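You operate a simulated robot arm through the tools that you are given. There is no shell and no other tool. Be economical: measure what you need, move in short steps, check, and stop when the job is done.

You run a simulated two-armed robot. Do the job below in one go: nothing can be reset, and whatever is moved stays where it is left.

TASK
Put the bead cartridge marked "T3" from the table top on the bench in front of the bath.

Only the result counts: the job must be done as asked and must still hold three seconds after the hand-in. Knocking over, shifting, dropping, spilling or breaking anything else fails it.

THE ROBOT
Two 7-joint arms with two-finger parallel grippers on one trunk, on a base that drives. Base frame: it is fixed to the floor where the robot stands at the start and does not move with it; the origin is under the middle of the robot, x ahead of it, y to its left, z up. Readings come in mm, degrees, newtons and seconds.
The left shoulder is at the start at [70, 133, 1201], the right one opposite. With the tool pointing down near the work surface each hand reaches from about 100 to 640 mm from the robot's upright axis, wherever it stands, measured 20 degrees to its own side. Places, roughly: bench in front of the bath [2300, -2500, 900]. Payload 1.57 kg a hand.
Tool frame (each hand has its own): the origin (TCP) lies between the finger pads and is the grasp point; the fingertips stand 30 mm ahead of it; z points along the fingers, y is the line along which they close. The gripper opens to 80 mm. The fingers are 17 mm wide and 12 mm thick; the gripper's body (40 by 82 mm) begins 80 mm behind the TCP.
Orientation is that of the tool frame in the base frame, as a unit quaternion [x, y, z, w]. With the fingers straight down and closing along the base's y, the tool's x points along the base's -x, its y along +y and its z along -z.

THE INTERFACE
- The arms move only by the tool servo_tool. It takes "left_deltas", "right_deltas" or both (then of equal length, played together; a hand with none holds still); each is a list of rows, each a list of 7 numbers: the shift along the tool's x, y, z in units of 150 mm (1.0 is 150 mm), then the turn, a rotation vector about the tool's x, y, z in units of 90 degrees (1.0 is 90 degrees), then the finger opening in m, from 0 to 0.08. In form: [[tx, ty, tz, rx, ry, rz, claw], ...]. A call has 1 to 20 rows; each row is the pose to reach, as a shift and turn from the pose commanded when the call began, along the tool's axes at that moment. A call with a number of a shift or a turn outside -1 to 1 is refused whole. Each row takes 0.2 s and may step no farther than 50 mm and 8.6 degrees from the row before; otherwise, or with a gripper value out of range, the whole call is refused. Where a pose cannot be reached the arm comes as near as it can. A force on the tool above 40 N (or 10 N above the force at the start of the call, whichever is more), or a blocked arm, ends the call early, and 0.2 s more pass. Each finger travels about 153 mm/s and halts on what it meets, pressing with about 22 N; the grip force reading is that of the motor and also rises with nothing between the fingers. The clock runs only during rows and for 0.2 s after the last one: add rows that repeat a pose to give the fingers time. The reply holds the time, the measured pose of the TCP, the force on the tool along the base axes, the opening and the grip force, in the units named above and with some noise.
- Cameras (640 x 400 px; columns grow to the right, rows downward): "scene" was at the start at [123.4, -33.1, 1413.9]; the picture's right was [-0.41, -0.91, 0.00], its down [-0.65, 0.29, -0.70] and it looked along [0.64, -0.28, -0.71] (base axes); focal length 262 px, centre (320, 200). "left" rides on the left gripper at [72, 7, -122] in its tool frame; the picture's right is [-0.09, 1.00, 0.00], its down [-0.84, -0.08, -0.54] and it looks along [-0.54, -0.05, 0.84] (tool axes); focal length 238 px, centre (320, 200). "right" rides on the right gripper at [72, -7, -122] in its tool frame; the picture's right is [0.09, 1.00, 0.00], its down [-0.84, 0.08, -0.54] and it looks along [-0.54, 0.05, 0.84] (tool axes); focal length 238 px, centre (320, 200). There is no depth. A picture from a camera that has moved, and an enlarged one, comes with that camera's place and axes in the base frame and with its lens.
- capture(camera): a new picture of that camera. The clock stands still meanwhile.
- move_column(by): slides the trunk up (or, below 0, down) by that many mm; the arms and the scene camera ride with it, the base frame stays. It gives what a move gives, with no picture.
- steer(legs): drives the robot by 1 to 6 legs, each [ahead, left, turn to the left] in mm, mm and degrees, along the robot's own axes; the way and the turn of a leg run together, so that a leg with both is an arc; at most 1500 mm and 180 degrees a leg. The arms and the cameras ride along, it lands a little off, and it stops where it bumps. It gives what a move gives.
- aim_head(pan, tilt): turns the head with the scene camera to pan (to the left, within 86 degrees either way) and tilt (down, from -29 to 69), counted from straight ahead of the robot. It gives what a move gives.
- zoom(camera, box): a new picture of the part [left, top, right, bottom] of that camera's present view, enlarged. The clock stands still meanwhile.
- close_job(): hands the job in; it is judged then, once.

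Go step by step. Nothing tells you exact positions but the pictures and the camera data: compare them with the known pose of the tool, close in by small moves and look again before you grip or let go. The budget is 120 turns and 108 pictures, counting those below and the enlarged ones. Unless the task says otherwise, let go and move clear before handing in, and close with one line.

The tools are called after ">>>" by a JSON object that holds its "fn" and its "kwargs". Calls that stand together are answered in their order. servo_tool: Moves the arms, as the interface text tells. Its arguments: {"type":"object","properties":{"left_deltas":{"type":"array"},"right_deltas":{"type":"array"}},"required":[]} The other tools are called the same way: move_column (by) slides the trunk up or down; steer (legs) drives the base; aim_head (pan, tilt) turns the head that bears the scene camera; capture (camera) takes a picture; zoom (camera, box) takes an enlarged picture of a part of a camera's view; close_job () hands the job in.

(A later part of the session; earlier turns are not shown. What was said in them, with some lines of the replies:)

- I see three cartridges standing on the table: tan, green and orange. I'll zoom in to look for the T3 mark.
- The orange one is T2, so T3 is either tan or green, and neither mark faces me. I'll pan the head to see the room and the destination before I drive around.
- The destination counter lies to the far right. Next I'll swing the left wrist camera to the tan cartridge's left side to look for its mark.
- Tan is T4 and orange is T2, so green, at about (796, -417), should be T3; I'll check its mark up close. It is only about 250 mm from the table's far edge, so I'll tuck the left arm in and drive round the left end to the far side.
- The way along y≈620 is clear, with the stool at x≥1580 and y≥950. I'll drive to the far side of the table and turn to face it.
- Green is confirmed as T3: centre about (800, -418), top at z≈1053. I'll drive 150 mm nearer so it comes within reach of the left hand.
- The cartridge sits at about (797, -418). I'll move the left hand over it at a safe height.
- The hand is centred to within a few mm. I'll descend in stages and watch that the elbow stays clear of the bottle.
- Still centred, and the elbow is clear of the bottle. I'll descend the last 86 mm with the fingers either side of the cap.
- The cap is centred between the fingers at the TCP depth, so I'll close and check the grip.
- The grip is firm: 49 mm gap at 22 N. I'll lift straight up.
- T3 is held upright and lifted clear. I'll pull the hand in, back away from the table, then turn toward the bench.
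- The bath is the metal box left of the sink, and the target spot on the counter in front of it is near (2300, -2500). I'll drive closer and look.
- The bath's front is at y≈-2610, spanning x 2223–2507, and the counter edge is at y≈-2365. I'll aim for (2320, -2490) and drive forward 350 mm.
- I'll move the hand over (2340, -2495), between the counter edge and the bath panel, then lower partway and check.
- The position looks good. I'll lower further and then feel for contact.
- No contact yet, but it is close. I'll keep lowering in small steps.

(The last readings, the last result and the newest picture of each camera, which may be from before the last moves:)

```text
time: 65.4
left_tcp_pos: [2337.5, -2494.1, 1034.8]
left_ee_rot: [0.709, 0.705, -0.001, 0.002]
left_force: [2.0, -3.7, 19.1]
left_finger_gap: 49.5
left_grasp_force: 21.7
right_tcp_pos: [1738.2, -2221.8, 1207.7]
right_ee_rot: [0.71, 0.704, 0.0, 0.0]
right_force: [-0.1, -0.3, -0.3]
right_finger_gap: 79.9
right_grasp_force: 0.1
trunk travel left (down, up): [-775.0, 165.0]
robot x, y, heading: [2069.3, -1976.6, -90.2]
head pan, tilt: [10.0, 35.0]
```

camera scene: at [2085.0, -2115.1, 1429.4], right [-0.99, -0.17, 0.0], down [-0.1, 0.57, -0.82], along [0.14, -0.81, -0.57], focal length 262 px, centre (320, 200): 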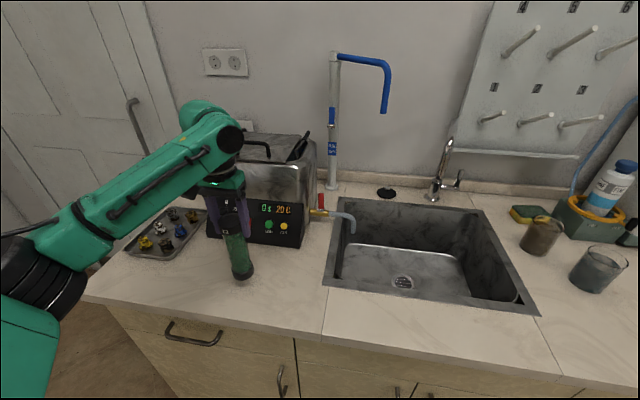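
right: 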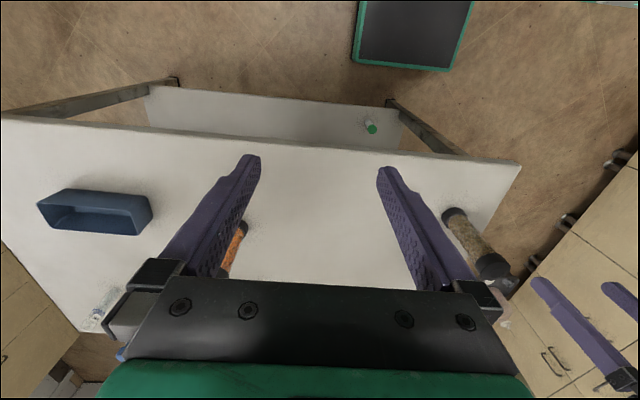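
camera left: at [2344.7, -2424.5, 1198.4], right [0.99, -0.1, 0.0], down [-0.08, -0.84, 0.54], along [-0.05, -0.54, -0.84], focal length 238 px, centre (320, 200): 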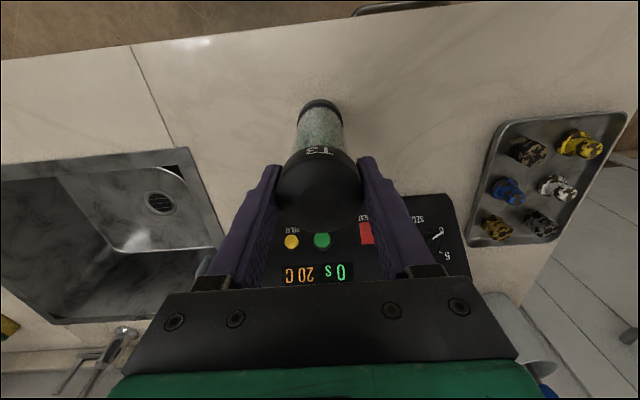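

It has touched down at TCP z≈1036. I'll ease off the pressure and open the fingers slowly.

>>> {"fn": "servo_tool", "kwargs": {"left_deltas": [[0, 0, -0.015, 0, 0, 0, 0.02], [0, 0, -0.017, 0, 0, 0, 0.02], [0, 0, -0.017, 0, 0, 0, 0.05], [0, 0, -0.017, 0, 0, 0, 0.055], [0, 0, -0.017, 0, 0, 0, 0.065], [0, 0, -0.017, 0, 0, 0, 0.08], [0, 0, -0.017, 0, 0, 0, 0.08]]}}

>>> {"fn": "capture", "kwargs": {"camera": "left"}}

>>> {"fn": "zoom", "kwargs": {"camera": "scene", "box": [180, 170, 300, 300]}}

```text
time: 67.0
left_tcp_pos: [2338.8, -2495.1, 1037.0]
left_ee_rot: [0.71, 0.704, 0.0, 0.0]
left_force: [-0.4, -0.7, 0.3]
left_finger_gap: 80.2
left_grasp_force: 0.0
right_tcp_pos: [1738.8, -2224.5, 1208.1]
right_ee_rot: [0.71, 0.704, 0.001, 0.0]
right_force: [-0.9, -0.3, -0.7]
right_finger_gap: 80.1
right_grasp_force: 0.0
trunk travel left (down, up): [-775.0, 165.0]
robot x, y, heading: [2072.4, -1977.0, -90.3]
head pan, tilt: [10.0, 35.0]
```

```text
73 pictures are left
camera left: at [2345.7, -2423.5, 1157.4], right [0.99, -0.1, 0.0], down [-0.08, -0.84, 0.54], along [-0.05, -0.54, -0.84], focal length 238 px, centre (320, 200)
```

left: 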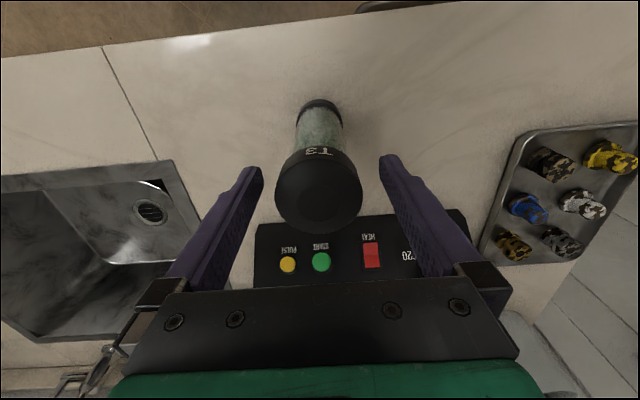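

```text
3.08 times, centred on (240, 235) of scene
camera zoom: at [2084.7, -2114.6, 1429.5], right [-0.99, -0.17, 0.0], down [-0.1, 0.57, -0.82], along [0.14, -0.81, -0.57], focal length 807 px, centre (566, 92)
```

zoom: 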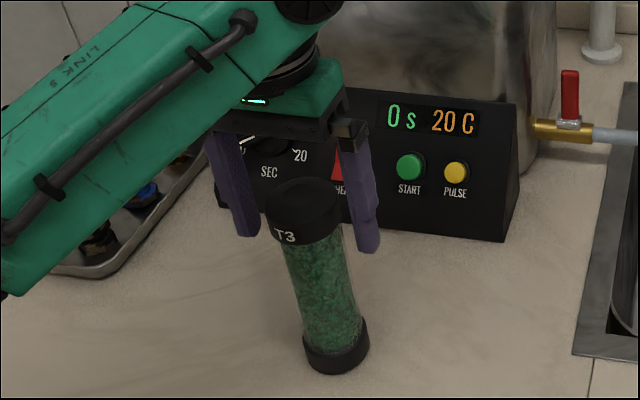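

It is released and standing upright. I'll raise the hand straight up and check.

>>> {"fn": "servo_tool", "kwargs": {"left_deltas": [[0, 0, -0.1, 0, 0, 0, 0.08], [0, 0, -0.25, 0, 0, 0, 0.08], [0, 0, -0.45, 0, 0, 0, 0.08], [0, 0, -0.65, 0, 0, 0, 0.08], [0, 0, -0.85, 0, 0, 0, 0.08], [0, 0, -1.0, 0, 0, 0, 0.08]]}}

>>> {"fn": "servo_tool", "kwargs": {"left_deltas": [[0.25, 0, 0, 0, 0, 0, 0.08], [0.5, 0, 0, 0, 0, 0, 0.08], [0.75, 0, 0, 0, 0, 0, 0.08], [1.0, 0, 0, 0, 0, 0, 0.08]]}}

>>> {"fn": "capture", "kwargs": {"camera": "scene"}}

```text
time: 68.4
left_tcp_pos: [2338.6, -2494.2, 1186.1]
left_ee_rot: [0.709, 0.705, 0.0, 0.0]
left_force: [-0.5, -0.2, -0.8]
left_finger_gap: 80.1
left_grasp_force: 0.1
right_tcp_pos: [1738.1, -2223.0, 1206.5]
right_ee_rot: [0.709, 0.705, 0.0, -0.001]
right_force: [0.8, -0.9, -0.3]
right_finger_gap: 79.9
right_grasp_force: 0.2
trunk travel left (down, up): [-775.0, 165.0]
robot x, y, heading: [2073.3, -1974.4, -90.7]
head pan, tilt: [10.0, 35.0]
```

```text
time: 69.4
left_tcp_pos: [2340.9, -2344.9, 1185.6]
left_ee_rot: [0.709, 0.705, 0.0, 0.001]
left_force: [0.4, 0.1, -0.1]
left_finger_gap: 80.3
left_grasp_force: 0.0
right_tcp_pos: [1740.6, -2220.4, 1207.8]
right_ee_rot: [0.709, 0.705, -0.001, 0.001]
right_force: [-0.2, 0.3, -0.1]
right_finger_gap: 80.2
right_grasp_force: 0.1
trunk travel left (down, up): [-775.0, 165.0]
robot x, y, heading: [2068.7, -1976.7, -90.4]
head pan, tilt: [10.0, 35.0]
```

```text
71 pictures are left
camera scene: at [2085.5, -2112.1, 1429.7], right [-0.99, -0.17, 0.0], down [-0.1, 0.56, -0.82], along [0.14, -0.81, -0.57], focal length 262 px, centre (320, 200)
```

scene: 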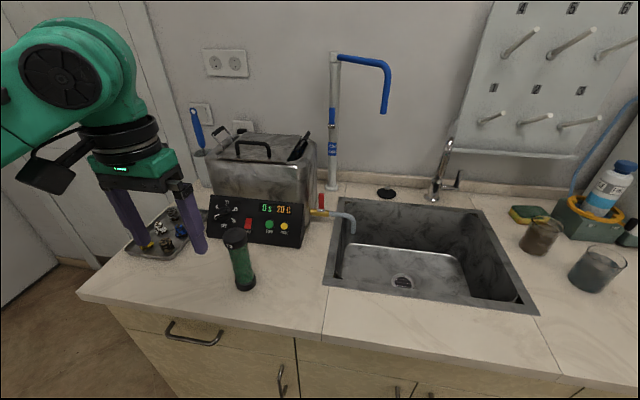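

T3 stands upright on the bench in front of the bath, nothing else looks disturbed, and the hand is clear, so I'm handing in.

>>> {"fn": "close_job", "kwargs": {}}

```text
The job is handed in.
```

The T3 cartridge (the green one) now stands upright on the bench in front of the bath, at about (2340, -2495), with the gripper open and clear.
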